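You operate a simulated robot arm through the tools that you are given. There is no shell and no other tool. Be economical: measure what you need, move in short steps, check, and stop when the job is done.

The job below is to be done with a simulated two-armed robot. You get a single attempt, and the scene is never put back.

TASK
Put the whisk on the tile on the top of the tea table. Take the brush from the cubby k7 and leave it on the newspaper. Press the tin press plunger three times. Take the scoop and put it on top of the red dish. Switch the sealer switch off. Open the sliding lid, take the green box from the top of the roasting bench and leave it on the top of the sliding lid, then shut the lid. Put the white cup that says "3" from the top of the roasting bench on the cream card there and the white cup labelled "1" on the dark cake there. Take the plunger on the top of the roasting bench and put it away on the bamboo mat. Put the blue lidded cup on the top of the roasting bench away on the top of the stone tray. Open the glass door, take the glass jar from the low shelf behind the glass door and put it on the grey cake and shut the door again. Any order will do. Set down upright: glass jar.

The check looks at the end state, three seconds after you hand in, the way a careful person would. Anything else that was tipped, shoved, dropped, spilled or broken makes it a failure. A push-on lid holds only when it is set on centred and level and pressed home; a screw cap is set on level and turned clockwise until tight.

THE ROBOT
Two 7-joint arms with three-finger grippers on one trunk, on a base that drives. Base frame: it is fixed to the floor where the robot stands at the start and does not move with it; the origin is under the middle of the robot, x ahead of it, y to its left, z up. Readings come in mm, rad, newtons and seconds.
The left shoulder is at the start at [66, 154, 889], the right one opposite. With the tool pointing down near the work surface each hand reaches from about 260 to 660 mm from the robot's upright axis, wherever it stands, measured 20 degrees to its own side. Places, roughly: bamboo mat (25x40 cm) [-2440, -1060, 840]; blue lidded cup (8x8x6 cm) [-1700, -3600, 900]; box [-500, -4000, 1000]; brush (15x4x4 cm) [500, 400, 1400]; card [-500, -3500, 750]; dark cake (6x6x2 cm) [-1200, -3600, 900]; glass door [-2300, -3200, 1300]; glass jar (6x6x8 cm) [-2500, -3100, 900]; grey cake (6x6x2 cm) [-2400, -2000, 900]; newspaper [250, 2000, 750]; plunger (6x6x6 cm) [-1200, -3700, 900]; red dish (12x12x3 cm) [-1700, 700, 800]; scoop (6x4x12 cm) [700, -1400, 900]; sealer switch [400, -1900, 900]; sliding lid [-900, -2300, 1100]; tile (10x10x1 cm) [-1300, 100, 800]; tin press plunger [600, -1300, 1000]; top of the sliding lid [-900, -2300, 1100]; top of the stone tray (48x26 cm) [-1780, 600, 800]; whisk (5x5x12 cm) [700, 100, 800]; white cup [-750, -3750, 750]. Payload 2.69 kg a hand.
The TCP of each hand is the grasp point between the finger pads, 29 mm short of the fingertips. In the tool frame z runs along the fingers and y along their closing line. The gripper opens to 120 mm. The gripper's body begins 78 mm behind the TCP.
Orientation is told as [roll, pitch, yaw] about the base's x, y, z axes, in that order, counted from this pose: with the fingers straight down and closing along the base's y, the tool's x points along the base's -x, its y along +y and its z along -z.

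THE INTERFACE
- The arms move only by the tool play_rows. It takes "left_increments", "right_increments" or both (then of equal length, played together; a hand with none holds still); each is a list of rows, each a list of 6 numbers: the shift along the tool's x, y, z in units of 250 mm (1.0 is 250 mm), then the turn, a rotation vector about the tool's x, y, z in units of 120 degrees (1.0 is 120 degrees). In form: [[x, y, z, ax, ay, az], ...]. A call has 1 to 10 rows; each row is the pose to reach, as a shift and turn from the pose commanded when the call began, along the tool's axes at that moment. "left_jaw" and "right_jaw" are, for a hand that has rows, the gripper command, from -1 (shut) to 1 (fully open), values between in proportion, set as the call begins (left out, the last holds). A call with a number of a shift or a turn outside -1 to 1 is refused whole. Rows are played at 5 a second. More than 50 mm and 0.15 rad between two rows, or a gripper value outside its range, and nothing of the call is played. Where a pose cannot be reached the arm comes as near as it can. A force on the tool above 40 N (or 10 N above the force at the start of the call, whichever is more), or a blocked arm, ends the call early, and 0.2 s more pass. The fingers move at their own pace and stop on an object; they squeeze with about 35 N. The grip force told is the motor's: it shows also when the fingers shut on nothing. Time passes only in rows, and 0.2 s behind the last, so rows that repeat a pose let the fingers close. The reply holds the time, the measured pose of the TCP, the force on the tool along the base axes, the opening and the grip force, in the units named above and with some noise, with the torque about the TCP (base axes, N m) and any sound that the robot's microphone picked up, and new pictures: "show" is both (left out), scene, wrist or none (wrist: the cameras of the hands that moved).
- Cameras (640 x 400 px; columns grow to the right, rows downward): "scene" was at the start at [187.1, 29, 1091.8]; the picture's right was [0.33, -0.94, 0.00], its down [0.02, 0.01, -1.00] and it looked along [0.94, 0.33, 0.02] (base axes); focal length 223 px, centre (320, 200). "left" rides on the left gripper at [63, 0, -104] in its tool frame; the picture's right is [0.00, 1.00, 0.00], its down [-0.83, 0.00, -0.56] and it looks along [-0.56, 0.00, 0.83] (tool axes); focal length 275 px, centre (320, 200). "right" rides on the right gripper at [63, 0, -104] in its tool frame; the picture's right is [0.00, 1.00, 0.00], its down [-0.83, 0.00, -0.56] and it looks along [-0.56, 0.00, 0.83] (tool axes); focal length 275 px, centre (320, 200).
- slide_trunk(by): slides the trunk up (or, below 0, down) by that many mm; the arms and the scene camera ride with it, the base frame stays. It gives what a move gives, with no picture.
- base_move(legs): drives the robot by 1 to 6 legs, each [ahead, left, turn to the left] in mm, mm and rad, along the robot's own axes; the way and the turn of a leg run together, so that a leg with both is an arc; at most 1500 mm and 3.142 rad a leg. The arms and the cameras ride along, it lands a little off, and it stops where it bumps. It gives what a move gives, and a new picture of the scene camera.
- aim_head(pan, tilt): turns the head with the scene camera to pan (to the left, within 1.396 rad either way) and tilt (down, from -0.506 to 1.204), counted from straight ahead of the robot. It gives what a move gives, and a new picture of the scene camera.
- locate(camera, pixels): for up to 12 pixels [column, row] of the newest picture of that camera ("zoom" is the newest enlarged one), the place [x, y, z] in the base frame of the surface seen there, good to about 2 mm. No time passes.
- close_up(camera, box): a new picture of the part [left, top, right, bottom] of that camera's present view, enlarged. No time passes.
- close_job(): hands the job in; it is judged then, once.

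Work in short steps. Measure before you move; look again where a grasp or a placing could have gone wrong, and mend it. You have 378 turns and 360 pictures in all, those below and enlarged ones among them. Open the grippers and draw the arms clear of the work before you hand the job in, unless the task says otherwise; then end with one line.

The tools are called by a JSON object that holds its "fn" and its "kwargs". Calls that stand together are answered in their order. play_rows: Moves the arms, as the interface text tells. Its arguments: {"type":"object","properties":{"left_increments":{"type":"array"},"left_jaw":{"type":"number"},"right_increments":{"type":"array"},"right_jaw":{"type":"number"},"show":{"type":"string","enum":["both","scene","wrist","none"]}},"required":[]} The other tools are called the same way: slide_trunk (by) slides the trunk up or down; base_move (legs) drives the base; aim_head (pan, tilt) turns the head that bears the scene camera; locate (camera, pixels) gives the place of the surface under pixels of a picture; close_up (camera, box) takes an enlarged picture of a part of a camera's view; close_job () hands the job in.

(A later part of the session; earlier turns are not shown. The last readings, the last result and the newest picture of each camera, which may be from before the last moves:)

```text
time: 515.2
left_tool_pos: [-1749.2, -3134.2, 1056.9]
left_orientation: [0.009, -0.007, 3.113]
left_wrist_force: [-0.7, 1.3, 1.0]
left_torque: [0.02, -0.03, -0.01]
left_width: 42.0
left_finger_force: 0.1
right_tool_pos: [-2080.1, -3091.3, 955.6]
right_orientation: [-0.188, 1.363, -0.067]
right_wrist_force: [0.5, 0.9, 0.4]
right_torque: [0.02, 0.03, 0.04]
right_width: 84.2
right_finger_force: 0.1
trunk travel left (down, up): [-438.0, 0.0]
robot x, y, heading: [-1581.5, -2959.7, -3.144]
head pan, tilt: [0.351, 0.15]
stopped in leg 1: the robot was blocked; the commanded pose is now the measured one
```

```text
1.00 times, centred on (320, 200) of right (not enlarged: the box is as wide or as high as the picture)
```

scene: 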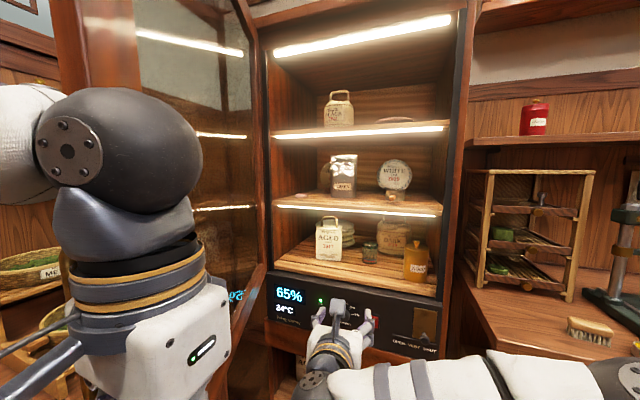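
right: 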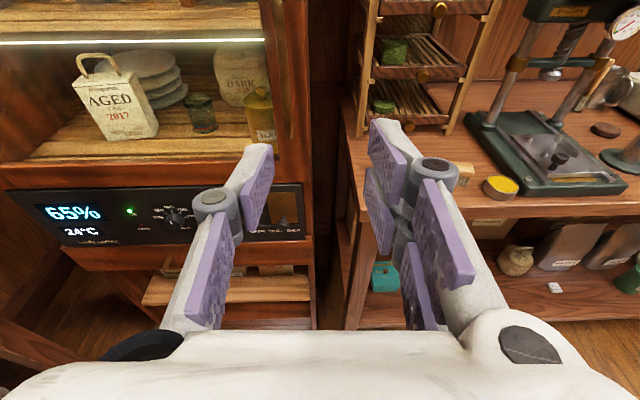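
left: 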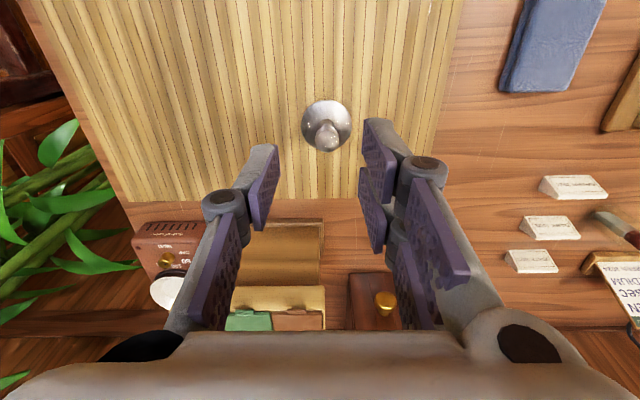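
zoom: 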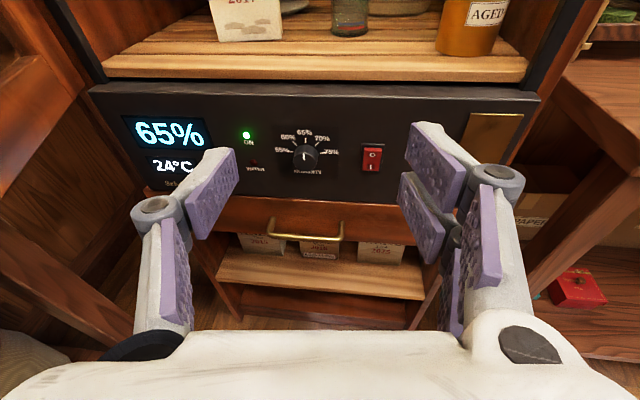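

Blocked — the left elbow hits the door tip. Lower the left arm well below the door's bottom edge (z≈917).

{"fn": "base_move", "kwargs": {"legs": [[-60, 0, 0]]}}

{"fn": "play_rows", "kwargs": {"left_increments": [[-0.04, 0, 0.15, 0, 0, 0], [-0.08, 0, 0.32, 0, 0, 0], [-0.12, 0, 0.49, 0, 0, 0], [-0.16, 0, 0.66, 0, 0, 0], [-0.2, 0, 0.83, 0, 0, 0], [-0.25, 0, 1.0, 0, 0, 0]], "show": "none"}}

{"fn": "play_rows", "kwargs": {"left_increments": [[-0.03, 0, 0.16, 0, 0, 0], [-0.06, 0, 0.33, 0, 0, 0], [-0.1, 0, 0.5, 0, 0, 0], [-0.1, 0, 0.67, 0, 0, 0], [-0.1, 0, 0.84, 0, 0, 0]], "show": "none"}}

{"fn": "aim_head", "kwargs": {"pan": 0.6, "tilt": 0.5}}

```text
time: 516.2
left_tool_pos: [-1694.9, -3138.0, 1054.9]
left_orientation: [0.005, 0.003, 3.116]
left_wrist_force: [1.1, 0.2, -0.7]
left_torque: [-0.02, 0.05, 0.01]
left_width: 42.0
left_finger_force: 0.0
right_tool_pos: [-2024.6, -3092.5, 950.5]
right_orientation: [-0.172, 1.357, -0.054]
right_wrist_force: [-0.5, 0.3, -0.1]
right_torque: [0.01, -0.02, 0.0]
right_width: 84.1
right_finger_force: 0.0
trunk travel left (down, up): [-438.0, 0.0]
robot x, y, heading: [-1519.6, -2962.4, -3.139]
head pan, tilt: [0.351, 0.15]
```

scene: 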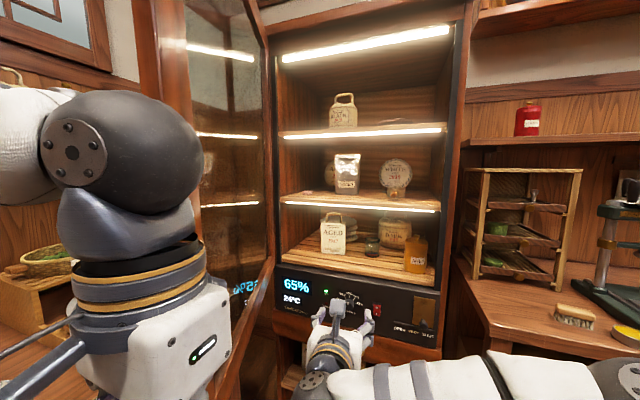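

```text
time: 517.5
left_tool_pos: [-1746.4, -3136.3, 828.7]
left_orientation: [0.005, 0.014, 3.117]
left_wrist_force: [9.4, 4.8, -1.1]
left_torque: [-0.64, 1.23, 0.28]
left_width: 41.9
left_finger_force: 0.0
left hand out of reach, approached as far as the arm can: row 3, 4
right_tool_pos: [-2023.7, -3092.3, 951.6]
right_orientation: [-0.171, 1.357, -0.054]
right_wrist_force: [-0.1, 0.0, 0.5]
right_torque: [0.01, -0.01, -0.05]
right_width: 84.2
right_finger_force: 0.1
trunk travel left (down, up): [-438.0, 0.0]
robot x, y, heading: [-1523.0, -2963.7, -3.145]
head pan, tilt: [0.351, 0.15]
stopped in row 6 (left hand): the force on the tool passed its limit at 64 N (the readings are from after the stop); the commanded pose is now the measured one
```

```text
time: 518.7
left_tool_pos: [-1775.2, -3140.1, 618.8]
left_orientation: [0.007, 0.005, 3.124]
left_wrist_force: [0.8, -0.3, 0.4]
left_torque: [0.04, -0.01, 0.02]
left_width: 42.0
left_finger_force: 0.0
right_tool_pos: [-2033.3, -3074.6, 930.0]
right_orientation: [0.141, 1.357, 0.233]
right_wrist_force: [-0.1, 0.2, -0.5]
right_torque: [0.0, 0.01, -0.02]
right_width: 84.3
right_finger_force: 0.0
trunk travel left (down, up): [-438.0, 0.0]
robot x, y, heading: [-1522.7, -2958.7, -3.144]
head pan, tilt: [0.351, 0.15]
```

```text
time: 519.6
left_tool_pos: [-1775.0, -3141.4, 619.6]
left_orientation: [0.009, 0.008, 3.127]
left_wrist_force: [0.7, 0.5, -0.1]
left_torque: [0.01, 0.03, -0.02]
left_width: 42.3
left_finger_force: 0.0
right_tool_pos: [-2031.9, -3074.6, 932.3]
right_orientation: [0.124, 1.355, 0.218]
right_wrist_force: [0.2, -0.3, 0.0]
right_torque: [0.01, -0.02, -0.01]
right_width: 84.0
right_finger_force: 0.0
trunk travel left (down, up): [-438.0, 0.0]
robot x, y, heading: [-1523.6, -2962.0, -3.142]
head pan, tilt: [0.6, 0.499]
```

scene: 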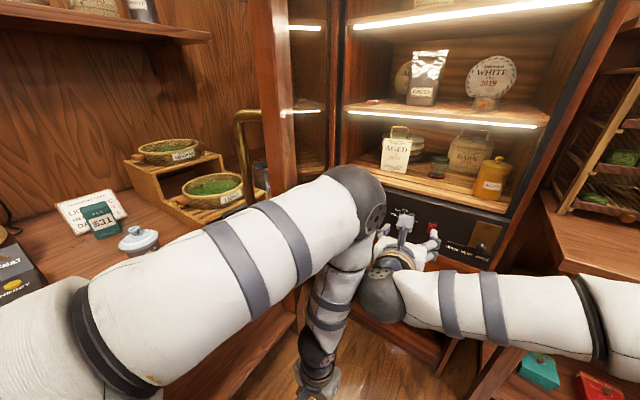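

Arms touched slightly; I undo: back off, raise the left arm again, then open the door further from a safer stance by turning the base.

{"fn": "play_rows", "kwargs": {"left_increments": [[0, 0, -0.17, 0, 0, 0], [0.05, 0, -0.34, 0, 0, 0], [0.1, 0, -0.51, 0, 0, 0], [0.2, 0, -0.68, 0, 0, 0], [0.28, 0, -0.84, 0, 0, 0], [0.35, 0, -1.0, 0, 0, 0]], "show": "none"}}

{"fn": "play_rows", "kwargs": {"left_increments": [[0, 0, -0.15, 0, 0, 0], [0, 0.05, -0.3, 0, 0, 0], [0, 0.1, -0.5, 0, 0, 0], [0, 0.15, -0.7, 0, 0, 0]], "show": "none"}}

{"fn": "base_move", "kwargs": {"legs": [[-60, 0, 0], [0, 130, 0], [0, 0, 0.2]]}}

```text
time: 521.0
left_tool_pos: [-1737.9, -3120.5, 869.5]
left_orientation: [0.007, 0.016, 3.117]
left_wrist_force: [0.7, 0.6, -0.5]
left_torque: [-0.01, 0.05, 0.01]
left_width: 42.2
left_finger_force: 0.0
left hand out of reach, approached as far as the arm can: row 4, 5, 6
right_tool_pos: [-2023.9, -3093.5, 950.9]
right_orientation: [-0.17, 1.358, -0.053]
right_wrist_force: [0.1, -0.8, 0.9]
right_torque: [-0.01, -0.02, 0.01]
right_width: 84.0
right_finger_force: 0.1
trunk travel left (down, up): [-438.0, 0.0]
robot x, y, heading: [-1523.6, -2960.8, -3.138]
head pan, tilt: [0.6, 0.499]
```

```text
refused: row 3 steps farther than a row can; nothing moved
```

```text
time: 523.9
left_tool_pos: [-1641.6, -3289.7, 870.3]
left_orientation: [0.007, 0.014, -2.965]
left_wrist_force: [0.5, 0.3, 0.1]
left_torque: [0.0, -0.02, 0.01]
left_width: 41.6
left_finger_force: 0.1
right_tool_pos: [-1926.4, -3320.7, 950.3]
right_orientation: [-0.171, 1.357, 0.15]
right_wrist_force: [0.2, -0.3, -0.3]
right_torque: [0.03, -0.02, 0.01]
right_width: 83.9
right_finger_force: 0.1
trunk travel left (down, up): [-438.0, 0.0]
robot x, y, heading: [-1461.2, -3088.6, -2.939]
head pan, tilt: [0.6, 0.499]
```

scene: 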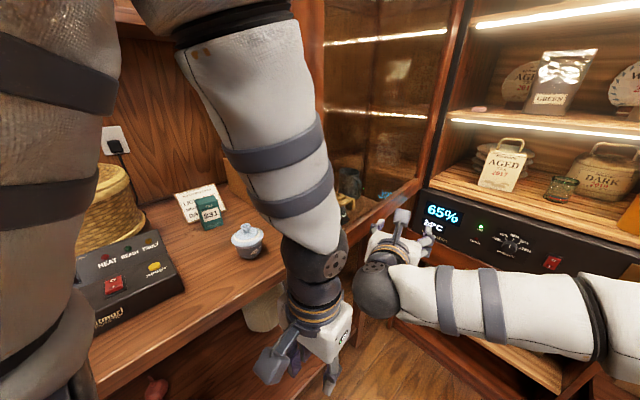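

Door is being pushed. Turn another 0.17.

{"fn": "base_move", "kwargs": {"legs": [[0, 0, 0.17]]}}

{"fn": "locate", "kwargs": {"camera": "scene", "pixels": [[300, 20], [330, 100], [440, 60], [425, 190], [400, 40], [350, 205]]}}

```text
time: 525.0
left_tool_pos: [-1605.5, -3315.3, 869.9]
left_orientation: [0.01, 0.015, -2.794]
left_wrist_force: [-0.2, -0.3, -0.1]
left_torque: [0.0, -0.04, 0.03]
left_width: 42.2
left_finger_force: 0.1
right_tool_pos: [-1883.9, -3391.8, 950.9]
right_orientation: [-0.182, 1.359, 0.305]
right_wrist_force: [-7.3, 28.9, 0.1]
right_torque: [-0.14, 0.01, 0.68]
right_width: 72.5
right_finger_force: 0.1
trunk travel left (down, up): [-438.0, 0.0]
robot x, y, heading: [-1459.5, -3090.9, -2.771]
head pan, tilt: [0.6, 0.499]
```

scene: 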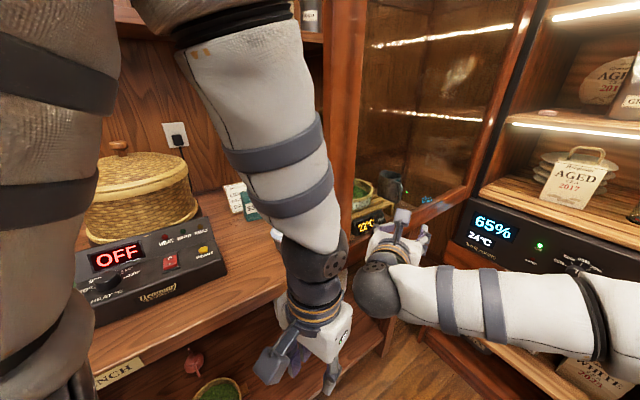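

```text
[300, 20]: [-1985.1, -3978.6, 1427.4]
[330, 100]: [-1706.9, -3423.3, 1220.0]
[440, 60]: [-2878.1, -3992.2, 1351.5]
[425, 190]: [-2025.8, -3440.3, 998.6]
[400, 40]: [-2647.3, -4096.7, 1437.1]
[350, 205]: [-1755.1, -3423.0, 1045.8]
```

Door is ~91° open. Turn back, and move the left hand outward away from the right arm.

{"fn": "base_move", "kwargs": {"legs": [[0, 0, -0.37], [0, -120, 0]]}}

{"fn": "play_rows", "kwargs": {"left_increments": [[0.0, 0.1, -0.08, 0, 0, 0], [0.03, 0.2, -0.18, 0, 0, 0], [0.06, 0.3, -0.3, 0, 0, 0], [0.1, 0.4, -0.42, 0, 0, 0], [0.15, 0.5, -0.55, 0, 0, 0], [0.15, 0.55, -0.68, 0, 0, 0]], "show": "none"}}

```text
time: 527.8
left_tool_pos: [-1678.6, -3128.0, 869.2]
left_orientation: [0.008, 0.016, 3.108]
left_wrist_force: [0.8, 0.5, -0.1]
left_torque: [-0.02, -0.03, -0.03]
left_width: 42.3
left_finger_force: 0.1
right_tool_pos: [-1965.0, -3095.6, 950.4]
right_orientation: [-0.17, 1.359, -0.066]
right_wrist_force: [0.3, 0.4, 0.5]
right_torque: [-0.02, -0.05, 0.01]
right_width: 84.2
right_finger_force: 0.1
trunk travel left (down, up): [-438.0, 0.0]
robot x, y, heading: [-1454.5, -2966.3, 3.131]
head pan, tilt: [0.6, 0.499]
```

scene: 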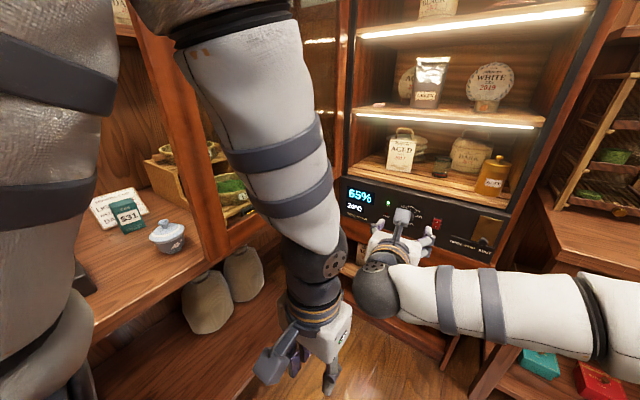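

```text
time: 529.1
left_tool_pos: [-1648.9, -3264.6, 1040.4]
left_orientation: [0.007, 0.016, 3.109]
left_wrist_force: [-0.1, -0.7, -0.1]
left_torque: [-0.01, 0.01, -0.02]
left_width: 42.2
left_finger_force: 0.0
left hand out of reach, approached as far as the arm can: row 1, 2
right_tool_pos: [-1964.2, -3095.7, 950.8]
right_orientation: [-0.168, 1.358, -0.061]
right_wrist_force: [-0.3, -0.1, -1.2]
right_torque: [0.03, -0.03, -0.03]
right_width: 83.9
right_finger_force: 0.1
trunk travel left (down, up): [-438.0, 0.0]
robot x, y, heading: [-1460.2, -2967.4, 3.134]
head pan, tilt: [0.6, 0.499]
```

Drive ahead 385 toward the jar.

{"fn": "base_move", "kwargs": {"legs": [[385, 0, 0.01]]}}

{"fn": "close_up", "kwargs": {"camera": "right", "box": [0, 0, 640, 400]}}

```text
time: 530.6
left_tool_pos: [-1760.5, -3263.4, 1046.2]
left_orientation: [0.006, -0.016, 3.121]
left_wrist_force: [-0.7, 0.9, 0.9]
left_torque: [0.01, -0.02, 0.01]
left_width: 41.6
left_finger_force: 0.1
right_tool_pos: [-2083.0, -3101.5, 957.8]
right_orientation: [-0.185, 1.369, -0.062]
right_wrist_force: [0.0, 0.2, 0.2]
right_torque: [-0.01, 0.0, 0.0]
right_width: 84.1
right_finger_force: 0.2
trunk travel left (down, up): [-438.0, 0.0]
robot x, y, heading: [-1586.9, -2967.3, -3.132]
head pan, tilt: [0.6, 0.499]
stopped in leg 1: the robot was blocked; the commanded pose is now the measured one
```

scene: 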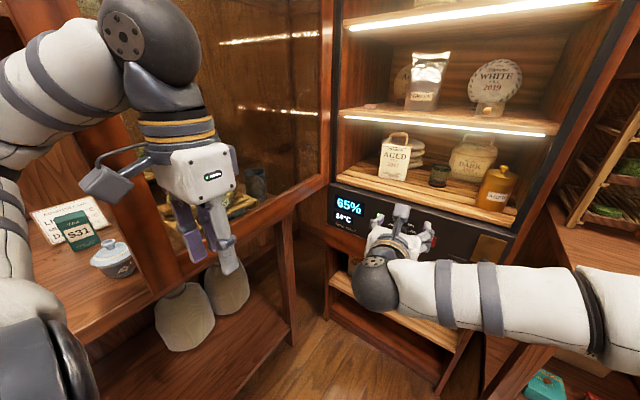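

```text
1.00 times, centred on (320, 200) of right (not enlarged: the box is as wide or as high as the picture)
```

zoom: 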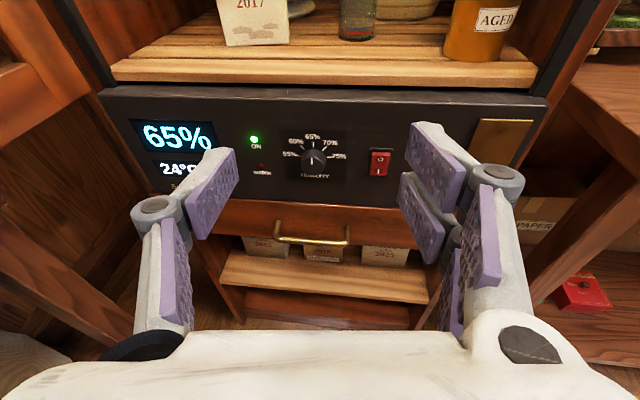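

Still blocked by the left elbow at the door tip. Approach instead from further north with the base turned 0.25 left.

{"fn": "base_move", "kwargs": {"legs": [[-70, 0, 0], [0, -180, 0], [0, 0, 0.25], [0, -72, 0], [320, 0, 0]]}}

{"fn": "close_up", "kwargs": {"camera": "right", "box": [0, 0, 640, 400]}}

```text
time: 536.6
left_tool_pos: [-1962.6, -3131.6, 1041.1]
left_orientation: [0.004, 0.007, -2.916]
left_wrist_force: [-0.2, -0.3, 0.3]
left_torque: [0.01, -0.01, -0.01]
left_width: 41.9
left_finger_force: 0.2
right_tool_pos: [-2311.1, -3050.4, 950.6]
right_orientation: [-0.169, 1.356, 0.193]
right_wrist_force: [0.2, -0.1, 0.6]
right_torque: [-0.01, -0.02, -0.02]
right_width: 84.3
right_finger_force: 0.1
trunk travel left (down, up): [-438.0, 0.0]
robot x, y, heading: [-1857.3, -2795.2, -2.89]
head pan, tilt: [0.6, 0.499]
```

scene: 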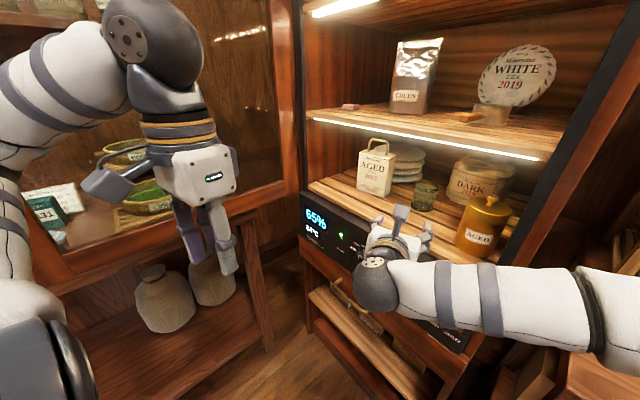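

```text
1.00 times, centred on (320, 200) of right (not enlarged: the box is as wide or as high as the picture)
```

zoom: 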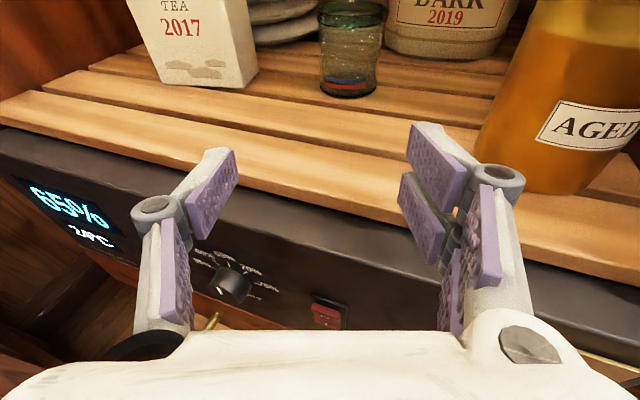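

Unblocked; jar visible at (350,50). Locate jar, tin and bag edges.

{"fn": "locate", "kwargs": {"camera": "zoom", "pixels": [[350, 60], [322, 60], [380, 60], [348, 92], [350, 12], [480, 165], [530, 60], [500, 190], [250, 70], [260, 50], [300, 160]]}}

```text
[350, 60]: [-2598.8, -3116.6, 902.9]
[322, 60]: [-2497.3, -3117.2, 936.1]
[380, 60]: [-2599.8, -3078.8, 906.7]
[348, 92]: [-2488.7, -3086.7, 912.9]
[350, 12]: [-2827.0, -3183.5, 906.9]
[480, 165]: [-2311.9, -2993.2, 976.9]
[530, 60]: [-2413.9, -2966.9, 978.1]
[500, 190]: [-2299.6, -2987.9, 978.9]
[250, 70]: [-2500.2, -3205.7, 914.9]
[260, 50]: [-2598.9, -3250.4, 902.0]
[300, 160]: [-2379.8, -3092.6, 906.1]
```

Jar centre ≈(−2517,−3095). Base ahead 110, then finish by arm.

{"fn": "base_move", "kwargs": {"legs": [[110, 0, 0]]}}

{"fn": "close_up", "kwargs": {"camera": "right", "box": [0, 0, 640, 400]}}

{"fn": "locate", "kwargs": {"camera": "zoom", "pixels": [[330, 150], [330, 180], [300, 150], [360, 150], [330, 120], [480, 120], [460, 60], [200, 120]]}}

```text
time: 537.8
left_tool_pos: [-2068.8, -3157.8, 1041.5]
left_orientation: [0.002, 0.007, -2.917]
left_wrist_force: [-0.6, -0.1, -0.6]
left_torque: [-0.03, -0.04, 0.04]
left_width: 41.7
left_finger_force: 0.0
right_tool_pos: [-2417.4, -3075.0, 949.6]
right_orientation: [-0.169, 1.356, 0.194]
right_wrist_force: [-0.1, 0.6, 0.0]
right_torque: [-0.03, 0.01, 0.02]
right_width: 84.0
right_finger_force: 0.1
trunk travel left (down, up): [-438.0, 0.0]
robot x, y, heading: [-1958.8, -2822.3, -2.891]
head pan, tilt: [0.6, 0.499]
```

scene: 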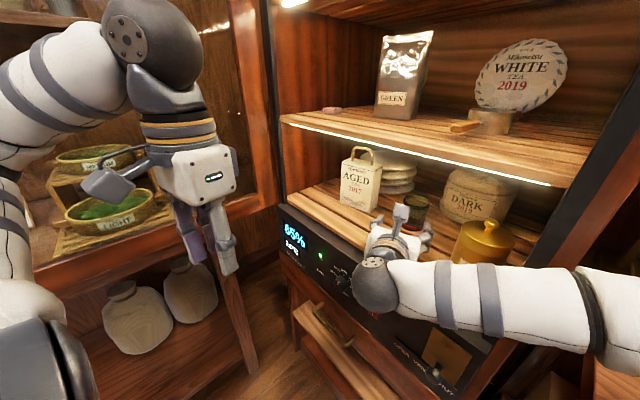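

```text
1.00 times, centred on (320, 200) of right (not enlarged: the box is as wide or as high as the picture)
```

zoom: 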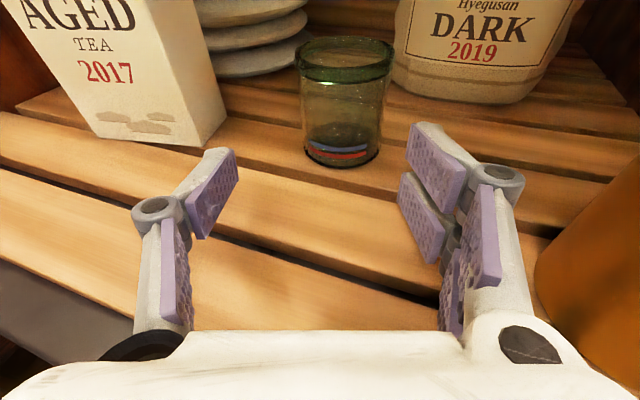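

```text
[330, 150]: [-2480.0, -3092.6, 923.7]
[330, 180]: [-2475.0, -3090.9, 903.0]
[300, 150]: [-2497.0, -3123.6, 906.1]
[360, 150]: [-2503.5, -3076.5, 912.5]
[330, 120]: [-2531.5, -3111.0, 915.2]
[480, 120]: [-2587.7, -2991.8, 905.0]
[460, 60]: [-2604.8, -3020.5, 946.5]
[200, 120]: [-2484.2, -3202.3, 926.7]
```

Jar centre ≈(−2510,−3093): 16 mm right, 92 mm ahead. Shift and advance, then grip.

{"fn": "play_rows", "kwargs": {"right_increments": [[0, 0.064, 0, 0, 0, 0], [0.02, 0.064, 0.1, 0, 0, 0], [0.045, 0.064, 0.21, 0, 0, 0], [0.065, 0.064, 0.3, 0, 0, 0], [0.075, 0.064, 0.36, 0, 0, 0], [0.075, 0.064, 0.36, 0, 0, 0]], "show": "wrist"}}

```text
time: 539.2
left_tool_pos: [-2068.0, -3157.9, 1040.2]
left_orientation: [0.003, 0.007, -2.92]
left_wrist_force: [0.2, -0.1, 0.0]
left_torque: [0.0, -0.01, 0.05]
left_width: 42.2
left_finger_force: 0.1
right_tool_pos: [-2508.9, -3092.5, 948.2]
right_orientation: [-0.168, 1.355, 0.195]
right_wrist_force: [0.5, 0.6, 0.5]
right_torque: [0.0, 0.01, -0.01]
right_width: 83.8
right_finger_force: 0.1
trunk travel left (down, up): [-438.0, 0.0]
robot x, y, heading: [-1963.2, -2826.4, -2.891]
head pan, tilt: [0.6, 0.499]
```

right: 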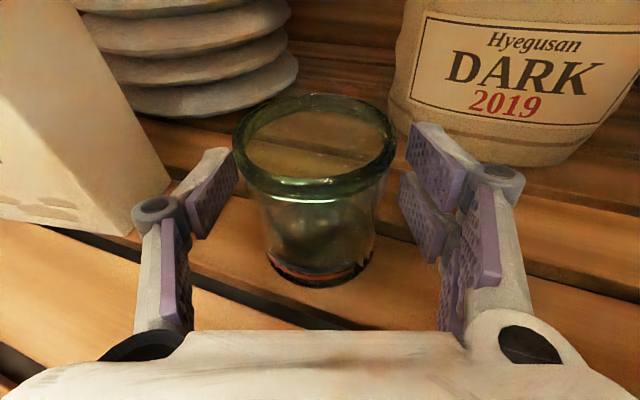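

Jar is centred. Close.

{"fn": "play_rows", "kwargs": {"right_increments": [[0, 0, 0, 0, 0, 0], [0, 0, 0, 0, 0, 0], [0, 0, 0, 0, 0, 0]], "right_jaw": -1, "show": "wrist"}}

{"fn": "play_rows", "kwargs": {"right_increments": [[0.04, 0, -0.008, 0, 0, 0], [0.08, 0, -0.017, 0, 0, 0], [0.08, 0, -0.017, 0, 0, 0]], "show": "none"}}

```text
time: 540.0
left_tool_pos: [-2068.0, -3158.1, 1040.2]
left_orientation: [0.004, 0.007, -2.918]
left_wrist_force: [0.5, -0.4, -0.2]
left_torque: [0.0, 0.02, 0.04]
left_width: 42.0
left_finger_force: 0.0
right_tool_pos: [-2508.3, -3092.3, 948.7]
right_orientation: [-0.17, 1.358, 0.194]
right_wrist_force: [0.4, 0.0, -0.1]
right_torque: [0.03, 0.02, -0.01]
right_width: 56.8
right_finger_force: 35.1
trunk travel left (down, up): [-438.0, 0.0]
robot x, y, heading: [-1963.6, -2822.7, -2.891]
head pan, tilt: [0.6, 0.499]
```

right: 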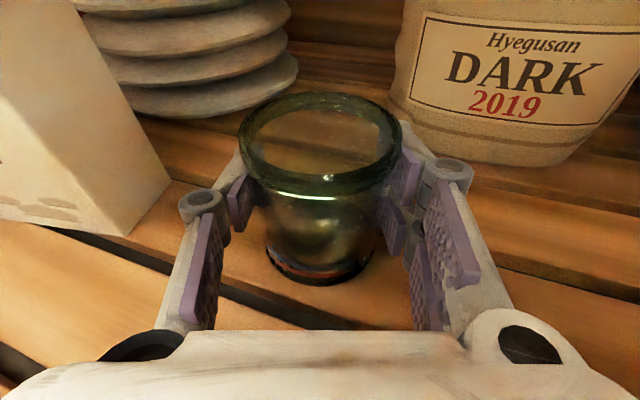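

```text
time: 540.8
left_tool_pos: [-2067.9, -3157.7, 1041.0]
left_orientation: [0.004, 0.007, -2.92]
left_wrist_force: [0.5, -0.6, -1.7]
left_torque: [-0.03, -0.01, 0.02]
left_width: 42.0
left_finger_force: 0.0
right_tool_pos: [-2508.7, -3092.7, 969.7]
right_orientation: [-0.171, 1.357, 0.196]
right_wrist_force: [-0.1, 0.2, -0.9]
right_torque: [-0.01, 0.0, -0.03]
right_width: 56.9
right_finger_force: 34.9
trunk travel left (down, up): [-438.0, 0.0]
robot x, y, heading: [-1961.7, -2821.6, -2.892]
head pan, tilt: [0.6, 0.499]
```

Jar held and lifted 21 mm. Retract the arm then back the base out along its heading.

{"fn": "play_rows", "kwargs": {"right_increments": [[-0.02, -0.03, -0.1, 0, 0, 0], [-0.045, -0.064, -0.21, 0, 0, 0], [-0.065, -0.064, -0.3, 0, 0, 0], [-0.075, -0.064, -0.36, 0, 0, 0]], "show": "none"}}

{"fn": "base_move", "kwargs": {"legs": [[-430, 0, 0], [0, 72, 0], [-70, 0, -0.25]]}}

```text
time: 541.8
left_tool_pos: [-2068.1, -3157.7, 1041.2]
left_orientation: [0.003, 0.006, -2.919]
left_wrist_force: [0.2, -0.3, -0.8]
left_torque: [0.03, -0.01, 0.03]
left_width: 41.9
left_finger_force: 0.0
right_tool_pos: [-2416.6, -3075.3, 970.6]
right_orientation: [-0.173, 1.357, 0.191]
right_wrist_force: [0.1, -0.1, -1.0]
right_torque: [0.03, -0.02, 0.02]
right_width: 56.8
right_finger_force: 35.5
trunk travel left (down, up): [-438.0, 0.0]
robot x, y, heading: [-1960.5, -2826.8, -2.887]
head pan, tilt: [0.6, 0.499]
```

```text
time: 546.1
left_tool_pos: [-1641.0, -3075.9, 1040.0]
left_orientation: [0.003, 0.008, 3.118]
left_wrist_force: [0.1, -0.3, -0.1]
left_torque: [0.0, 0.03, -0.04]
left_width: 42.1
left_finger_force: 0.0
right_tool_pos: [-1960.7, -2908.6, 971.2]
right_orientation: [-0.17, 1.359, -0.053]
right_wrist_force: [-0.1, -0.5, -2.5]
right_torque: [-0.04, 0.02, 0.03]
right_width: 56.5
right_finger_force: 35.2
trunk travel left (down, up): [-438.0, 0.0]
robot x, y, heading: [-1455.3, -2774.3, -3.14]
head pan, tilt: [0.6, 0.499]
```

scene: 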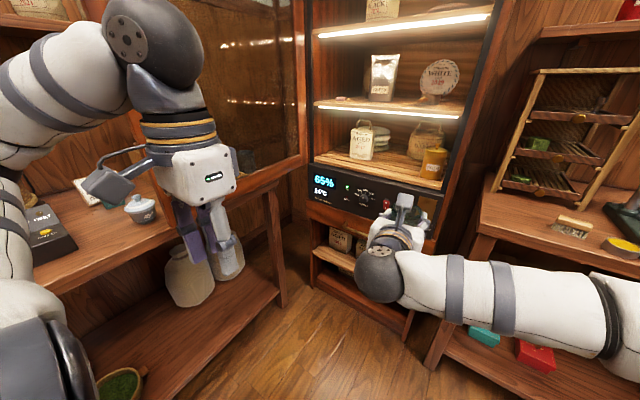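

Jar is out. Strafe north and look for the grey cake on the press bench.

{"fn": "base_move", "kwargs": {"legs": [[0, -870, 0]]}}

{"fn": "aim_head", "kwargs": {"pan": 0.1, "tilt": 0.4}}

{"fn": "close_up", "kwargs": {"camera": "scene", "box": [160, 130, 480, 330]}}

```text
time: 553.2
left_tool_pos: [-1645.5, -2207.0, 1041.3]
left_orientation: [0.003, 0.007, 3.118]
left_wrist_force: [0.1, -0.2, 0.8]
left_torque: [0.03, 0.02, 0.01]
left_width: 42.1
left_finger_force: 0.1
right_tool_pos: [-1964.2, -2042.4, 970.4]
right_orientation: [-0.171, 1.358, -0.054]
right_wrist_force: [-0.3, 0.0, -1.0]
right_torque: [-0.02, 0.02, -0.04]
right_width: 56.9
right_finger_force: 35.6
trunk travel left (down, up): [-438.0, 0.0]
robot x, y, heading: [-1457.6, -1913.2, -3.138]
head pan, tilt: [0.6, 0.499]
```

scene: 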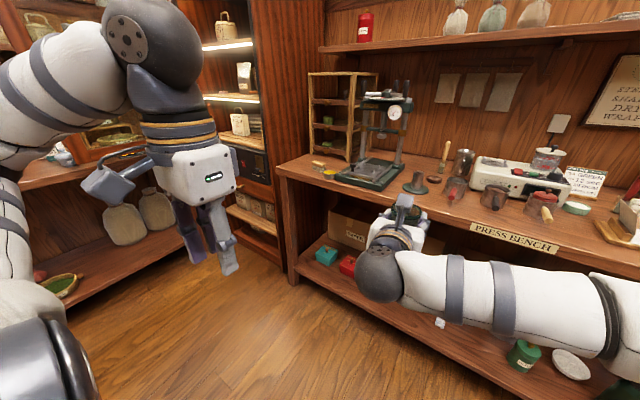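

```text
time: 554.1
left_tool_pos: [-1647.4, -2208.6, 1041.2]
left_orientation: [0.003, 0.006, 3.119]
left_wrist_force: [-0.3, -0.4, 0.1]
left_torque: [0.01, 0.0, -0.05]
left_width: 42.2
left_finger_force: 0.0
right_tool_pos: [-1963.6, -2043.0, 969.9]
right_orientation: [-0.169, 1.356, -0.053]
right_wrist_force: [-0.4, 0.1, -0.5]
right_torque: [-0.01, 0.02, 0.02]
right_width: 56.8
right_finger_force: 35.1
trunk travel left (down, up): [-438.0, 0.0]
robot x, y, heading: [-1459.5, -1910.2, -3.143]
head pan, tilt: [0.099, 0.4]
```

scene: 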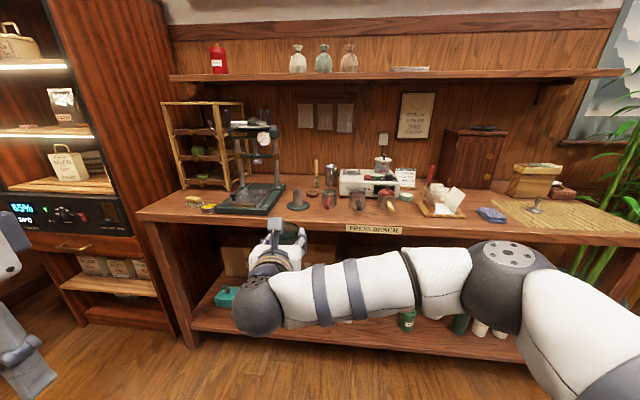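

```text
2.00 times, centred on (320, 230) of scene
```

zoom: 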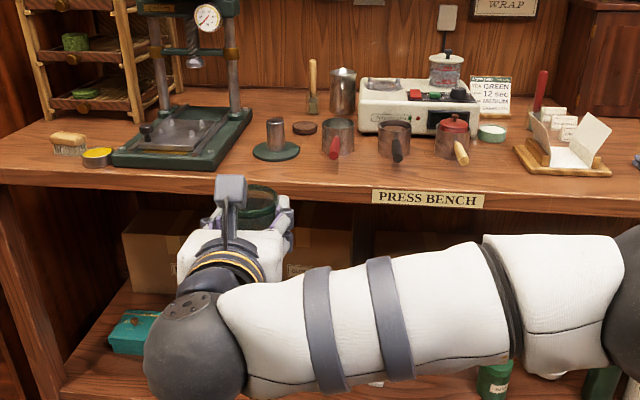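

Two candidate discs: (305,127) and (490,132). Locate them and zoom.

{"fn": "locate", "kwargs": {"camera": "zoom", "pixels": [[305, 127], [490, 130], [275, 150], [340, 120], [460, 122], [397, 130], [312, 75], [330, 155]]}}

{"fn": "close_up", "kwargs": {"camera": "scene", "box": [280, 160, 430, 220]}}

```text
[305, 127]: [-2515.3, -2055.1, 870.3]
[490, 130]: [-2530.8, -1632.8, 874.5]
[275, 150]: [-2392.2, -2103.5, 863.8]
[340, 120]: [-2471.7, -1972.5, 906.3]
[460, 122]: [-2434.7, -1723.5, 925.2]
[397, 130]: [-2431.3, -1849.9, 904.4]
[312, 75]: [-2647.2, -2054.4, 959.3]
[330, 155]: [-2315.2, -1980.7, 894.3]
```

```text
4.27 times, centred on (355, 190) of scene
```

zoom: 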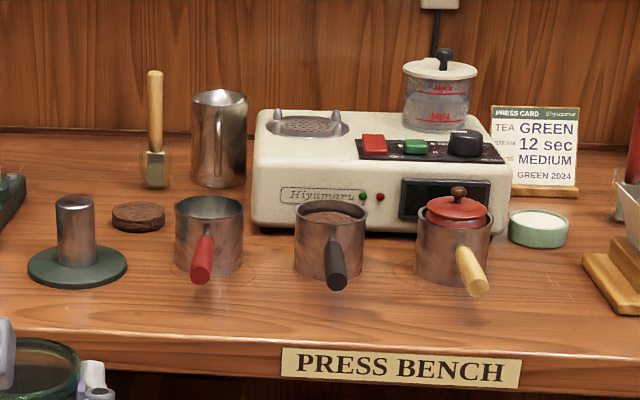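

Expected cake place (−2400,−2000) is near the bowls; look from closer and higher angle.

{"fn": "base_move", "kwargs": {"legs": [[230, 0, 0]]}}

{"fn": "aim_head", "kwargs": {"pan": 0.1, "tilt": 0.62}}

{"fn": "close_up", "kwargs": {"camera": "scene", "box": [180, 60, 480, 260]}}

```text
time: 555.8
left_tool_pos: [-1871.5, -2209.6, 1040.2]
left_orientation: [0.003, 0.005, 3.119]
left_wrist_force: [-1.0, -1.5, 0.1]
left_torque: [-0.02, -0.03, 0.0]
left_width: 42.1
left_finger_force: 0.0
right_tool_pos: [-2190.6, -2044.4, 969.8]
right_orientation: [-0.169, 1.355, -0.05]
right_wrist_force: [-1.3, 0.5, -1.8]
right_torque: [0.01, -0.02, -0.02]
right_width: 57.0
right_finger_force: 35.0
trunk travel left (down, up): [-438.0, 0.0]
robot x, y, heading: [-1684.1, -1911.8, -3.134]
head pan, tilt: [0.099, 0.4]
```

scene: 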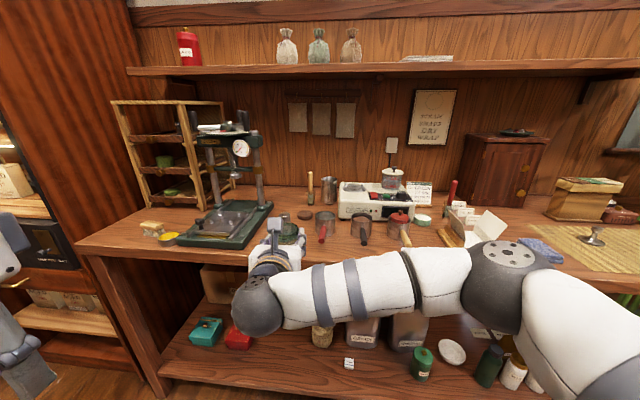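

```text
time: 556.6
left_tool_pos: [-1871.0, -2209.1, 1041.7]
left_orientation: [0.003, 0.008, 3.118]
left_wrist_force: [-0.2, -0.1, -0.1]
left_torque: [-0.02, 0.0, 0.01]
left_width: 42.0
left_finger_force: 0.1
right_tool_pos: [-2189.5, -2044.0, 969.9]
right_orientation: [-0.17, 1.357, -0.053]
right_wrist_force: [0.4, -0.3, -0.5]
right_torque: [0.0, 0.01, 0.02]
right_width: 56.8
right_finger_force: 35.1
trunk travel left (down, up): [-438.0, 0.0]
robot x, y, heading: [-1686.3, -1914.0, -3.135]
head pan, tilt: [0.099, 0.62]
```

scene: 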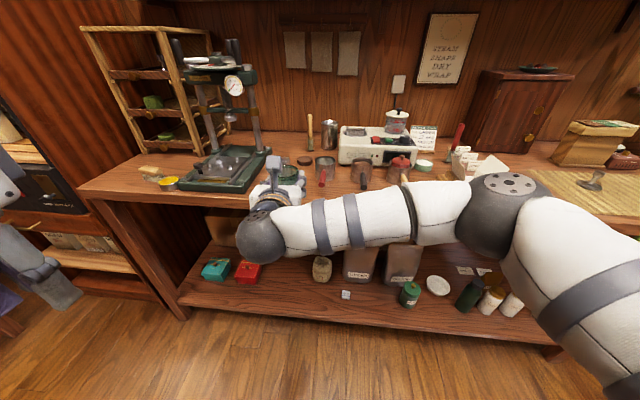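

```text
2.00 times, centred on (330, 160) of scene
```

zoom: 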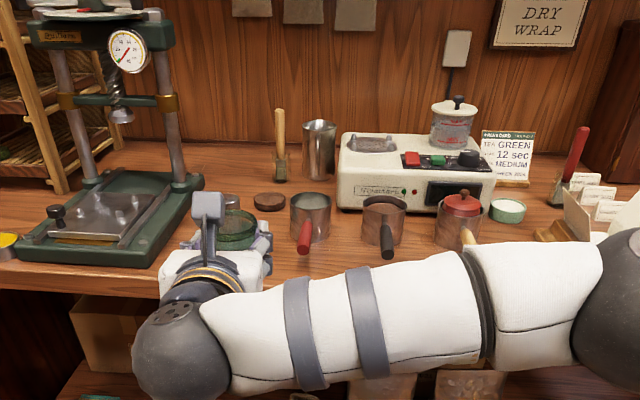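

Zoom tighter on the cake and bowls.

{"fn": "close_up", "kwargs": {"camera": "scene", "box": [275, 145, 395, 195]}}

{"fn": "close_up", "kwargs": {"camera": "right", "box": [0, 0, 640, 400]}}

```text
5.33 times, centred on (335, 170) of scene
```

zoom: 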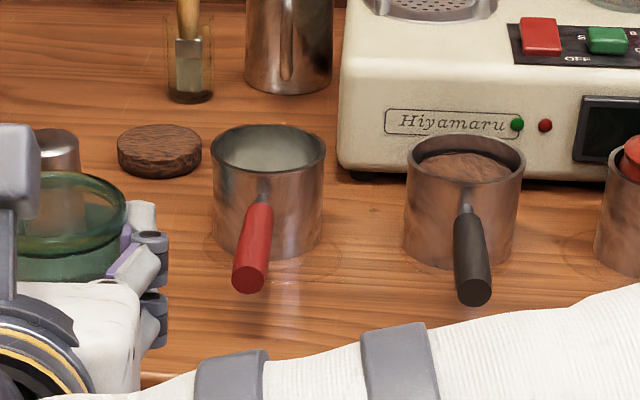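

```text
1.00 times, centred on (320, 200) of right (not enlarged: the box is as wide or as high as the picture)
```

zoom: 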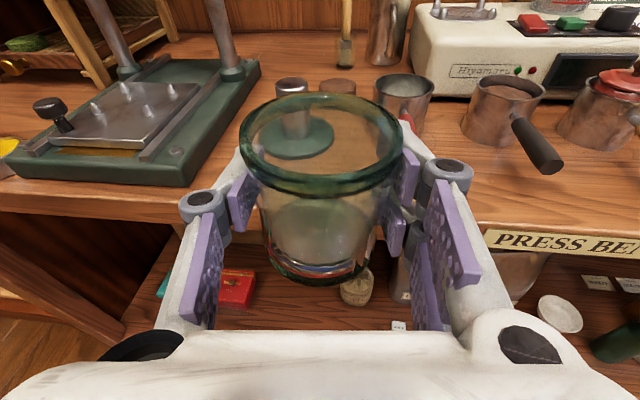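

Check positions: bowl 1 interior, rim, and brown disc.

{"fn": "locate", "kwargs": {"camera": "scene", "pixels": [[326, 161], [325, 158], [317, 161], [335, 161], [325, 175], [305, 160], [302, 163], [312, 161], [361, 160], [398, 160], [289, 170], [290, 175]]}}

```text
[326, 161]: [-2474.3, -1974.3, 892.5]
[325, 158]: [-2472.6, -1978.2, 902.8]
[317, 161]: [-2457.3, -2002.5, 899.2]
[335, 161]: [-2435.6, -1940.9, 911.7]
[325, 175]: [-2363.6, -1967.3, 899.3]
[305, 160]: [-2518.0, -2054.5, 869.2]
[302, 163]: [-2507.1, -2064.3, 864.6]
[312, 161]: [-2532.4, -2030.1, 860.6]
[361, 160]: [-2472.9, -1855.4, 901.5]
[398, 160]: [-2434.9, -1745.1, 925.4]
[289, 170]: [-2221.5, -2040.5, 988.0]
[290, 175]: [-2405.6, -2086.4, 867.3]
```

The cake's stated place matches bowl 1 (−2436,−1972). Raise the jar 60 mm and go 200 mm closer to look into the bowl.

{"fn": "play_rows", "kwargs": {"right_increments": [[0.08, 0, -0.016, 0, 0, 0], [0.16, 0, -0.033, 0, 0, 0], [0.24, 0, -0.05, 0, 0, 0]], "show": "none"}}

{"fn": "base_move", "kwargs": {"legs": [[200, 30, 0]]}}

{"fn": "close_up", "kwargs": {"camera": "scene", "box": [280, 90, 440, 190]}}

```text
time: 557.4
left_tool_pos: [-1871.4, -2209.3, 1041.2]
left_orientation: [0.004, 0.007, 3.117]
left_wrist_force: [0.9, -0.3, -0.6]
left_torque: [-0.02, 0.0, 0.01]
left_width: 42.0
left_finger_force: 0.1
right_tool_pos: [-2189.8, -2040.7, 1030.4]
right_orientation: [-0.167, 1.355, -0.046]
right_wrist_force: [-0.2, -0.5, -1.2]
right_torque: [-0.03, -0.01, 0.02]
right_width: 56.8
right_finger_force: 34.8
trunk travel left (down, up): [-438.0, 0.0]
robot x, y, heading: [-1687.0, -1911.9, -3.136]
head pan, tilt: [0.099, 0.62]
```

```text
time: 559.0
left_tool_pos: [-2070.5, -2239.2, 1041.2]
left_orientation: [0.005, 0.007, 3.117]
left_wrist_force: [-0.4, -0.8, -0.1]
left_torque: [-0.03, -0.03, 0.04]
left_width: 41.9
left_finger_force: 0.1
right_tool_pos: [-2390.7, -2071.4, 1031.0]
right_orientation: [-0.169, 1.357, -0.052]
right_wrist_force: [-1.0, -0.5, -0.1]
right_torque: [-0.01, -0.03, -0.07]
right_width: 56.9
right_finger_force: 35.3
trunk travel left (down, up): [-438.0, 0.0]
robot x, y, heading: [-1882.3, -1940.0, -3.136]
head pan, tilt: [0.099, 0.62]
```

scene: 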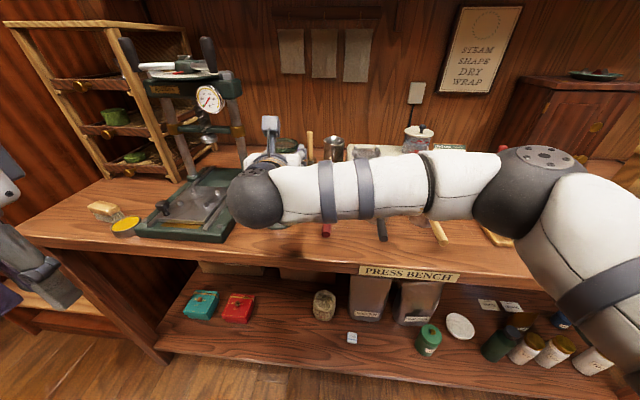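

```text
4.00 times, centred on (360, 140) of scene
```

zoom: 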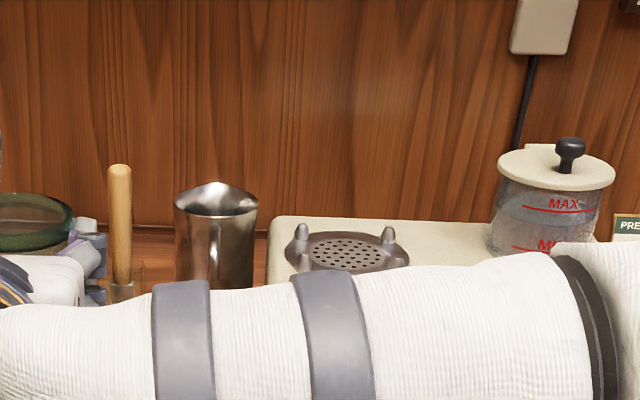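

The forearm blocks; use the right wrist camera.

{"fn": "close_up", "kwargs": {"camera": "right", "box": [300, 0, 640, 260]}}

```text
1.54 times, centred on (470, 130) of right
```

zoom: 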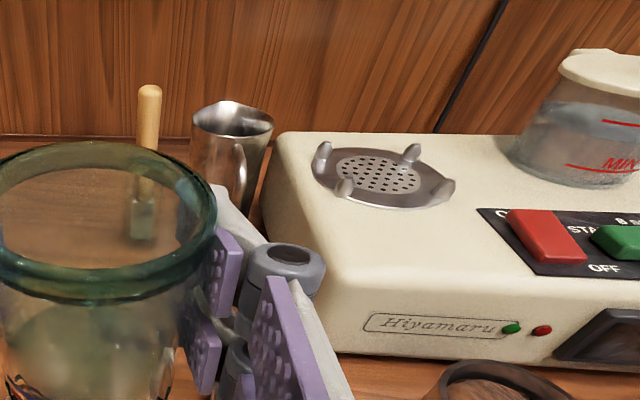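

Back off 120 and strafe right 270 so bowl 1 shows at left of the wrist view.

{"fn": "base_move", "kwargs": {"legs": [[-100, 0, 0], [0, -270, 0]]}}

{"fn": "close_up", "kwargs": {"camera": "right", "box": [0, 60, 340, 280]}}

```text
time: 562.4
left_tool_pos: [-1971.9, -1969.3, 1040.7]
left_orientation: [0.003, 0.007, 3.109]
left_wrist_force: [-0.3, 0.1, -0.2]
left_torque: [-0.03, 0.01, 0.01]
left_width: 42.4
left_finger_force: 0.0
right_tool_pos: [-2289.3, -1798.4, 1031.6]
right_orientation: [-0.172, 1.355, -0.059]
right_wrist_force: [0.2, 0.5, -1.0]
right_torque: [-0.01, 0.0, 0.0]
right_width: 56.8
right_finger_force: 35.1
trunk travel left (down, up): [-438.0, 0.0]
robot x, y, heading: [-1782.3, -1672.8, 3.14]
head pan, tilt: [0.099, 0.62]
```

scene: 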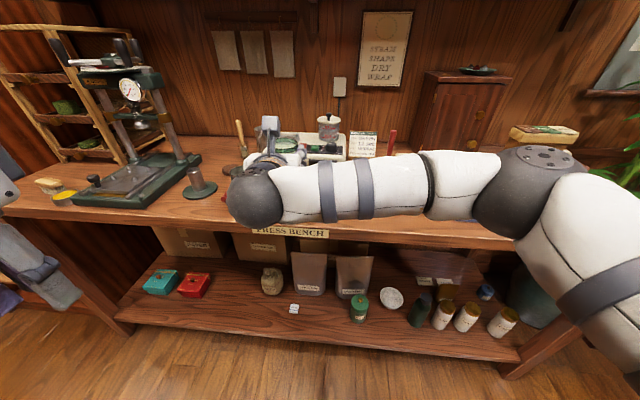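

```text
1.82 times, centred on (170, 170) of right
```

zoom: 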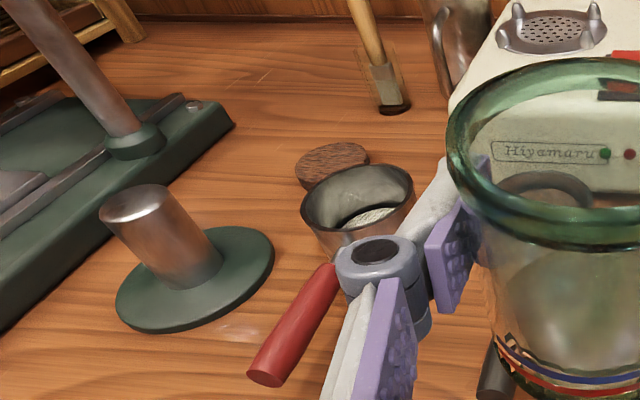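

There is something grey-white inside bowl 1. Zoom tightly and measure.

{"fn": "close_up", "kwargs": {"camera": "right", "box": [145, 130, 245, 200]}}

{"fn": "locate", "kwargs": {"camera": "zoom", "pixels": [[400, 310], [360, 330], [440, 300], [250, 230], [480, 240], [360, 160], [360, 290], [200, 90]]}}

```text
5.71 times, centred on (195, 165) of right
```

zoom: 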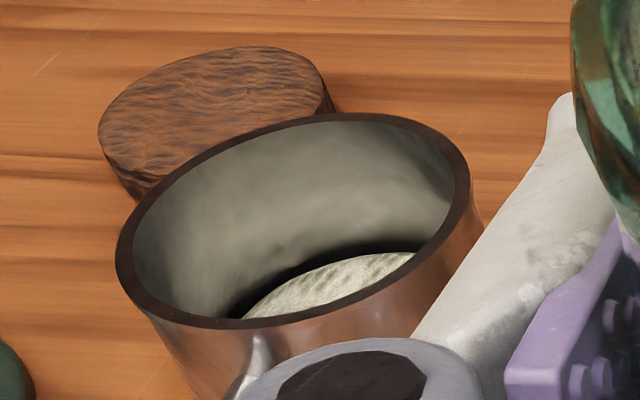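

```text
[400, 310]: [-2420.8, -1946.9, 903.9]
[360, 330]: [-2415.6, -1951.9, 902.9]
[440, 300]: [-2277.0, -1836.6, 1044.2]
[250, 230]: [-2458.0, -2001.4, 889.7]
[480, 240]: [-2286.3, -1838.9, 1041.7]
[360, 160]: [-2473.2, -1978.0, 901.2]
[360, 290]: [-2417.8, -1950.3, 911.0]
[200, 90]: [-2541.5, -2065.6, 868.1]
```

Indeed a grey puck lies in bowl 1, so the jar must go into the bowl onto it. Measure the bowl rim precisely.

{"fn": "locate", "kwargs": {"camera": "zoom", "pixels": [[124, 250], [461, 180], [330, 121], [280, 324], [190, 170], [440, 255], [200, 322], [420, 135], [340, 300], [390, 268], [330, 285], [300, 300]]}}

```text
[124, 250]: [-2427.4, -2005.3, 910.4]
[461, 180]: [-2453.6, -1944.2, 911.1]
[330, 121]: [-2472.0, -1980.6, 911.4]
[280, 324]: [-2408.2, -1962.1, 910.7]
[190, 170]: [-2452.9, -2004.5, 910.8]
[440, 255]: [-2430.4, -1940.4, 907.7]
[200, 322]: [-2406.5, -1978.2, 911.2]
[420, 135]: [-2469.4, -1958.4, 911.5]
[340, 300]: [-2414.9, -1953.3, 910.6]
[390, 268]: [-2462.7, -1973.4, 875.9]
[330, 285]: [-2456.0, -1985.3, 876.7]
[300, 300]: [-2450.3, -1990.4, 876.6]
```

Bowl centre (−2440,−1972.5), inner dia ~62, puck top z 876.5. I must regrip the jar higher: set it on the clear bench front at (−2325,−1905).

{"fn": "base_move", "kwargs": {"legs": [[36, 107, 0]]}}

{"fn": "play_rows", "kwargs": {"right_increments": [[-0.13, 0, 0.027, 0, 0, 0], [-0.26, 0, 0.055, 0, 0, 0], [-0.39, 0, 0.082, 0, 0, 0], [-0.5, 0, 0.105, 0, 0, 0], [-0.51, 0, 0.107, 0, 0, 0]], "show": "wrist"}}

```text
time: 563.9
left_tool_pos: [-2007.2, -2076.7, 1040.7]
left_orientation: [0.003, 0.007, 3.111]
left_wrist_force: [0.2, 0.9, -0.4]
left_torque: [0.03, 0.04, 0.01]
left_width: 42.1
left_finger_force: 0.0
right_tool_pos: [-2324.9, -1905.2, 1032.3]
right_orientation: [-0.169, 1.357, -0.055]
right_wrist_force: [-0.4, -0.1, -1.3]
right_torque: [0.02, 0.01, -0.01]
right_width: 56.8
right_finger_force: 34.8
trunk travel left (down, up): [-438.0, 0.0]
robot x, y, heading: [-1821.3, -1776.0, 3.142]
head pan, tilt: [0.099, 0.62]
```

scene: 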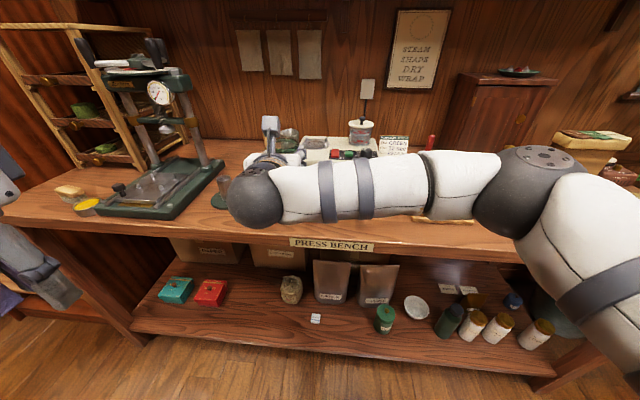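

```text
time: 565.1
left_tool_pos: [-2005.7, -2076.8, 1041.4]
left_orientation: [0.003, 0.005, 3.111]
left_wrist_force: [0.3, 0.2, -0.4]
left_torque: [0.01, -0.01, 0.01]
left_width: 41.9
left_finger_force: 0.1
right_tool_pos: [-2322.9, -1910.4, 898.8]
right_orientation: [-0.167, 1.356, -0.057]
right_wrist_force: [-0.1, 0.5, -0.3]
right_torque: [-0.01, 0.01, -0.01]
right_width: 56.8
right_finger_force: 34.8
trunk travel left (down, up): [-438.0, 0.0]
robot x, y, heading: [-1819.0, -1780.7, 3.141]
head pan, tilt: [0.099, 0.62]
```

right: 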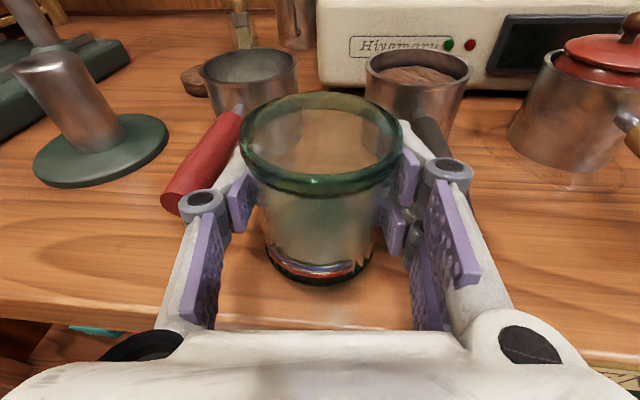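

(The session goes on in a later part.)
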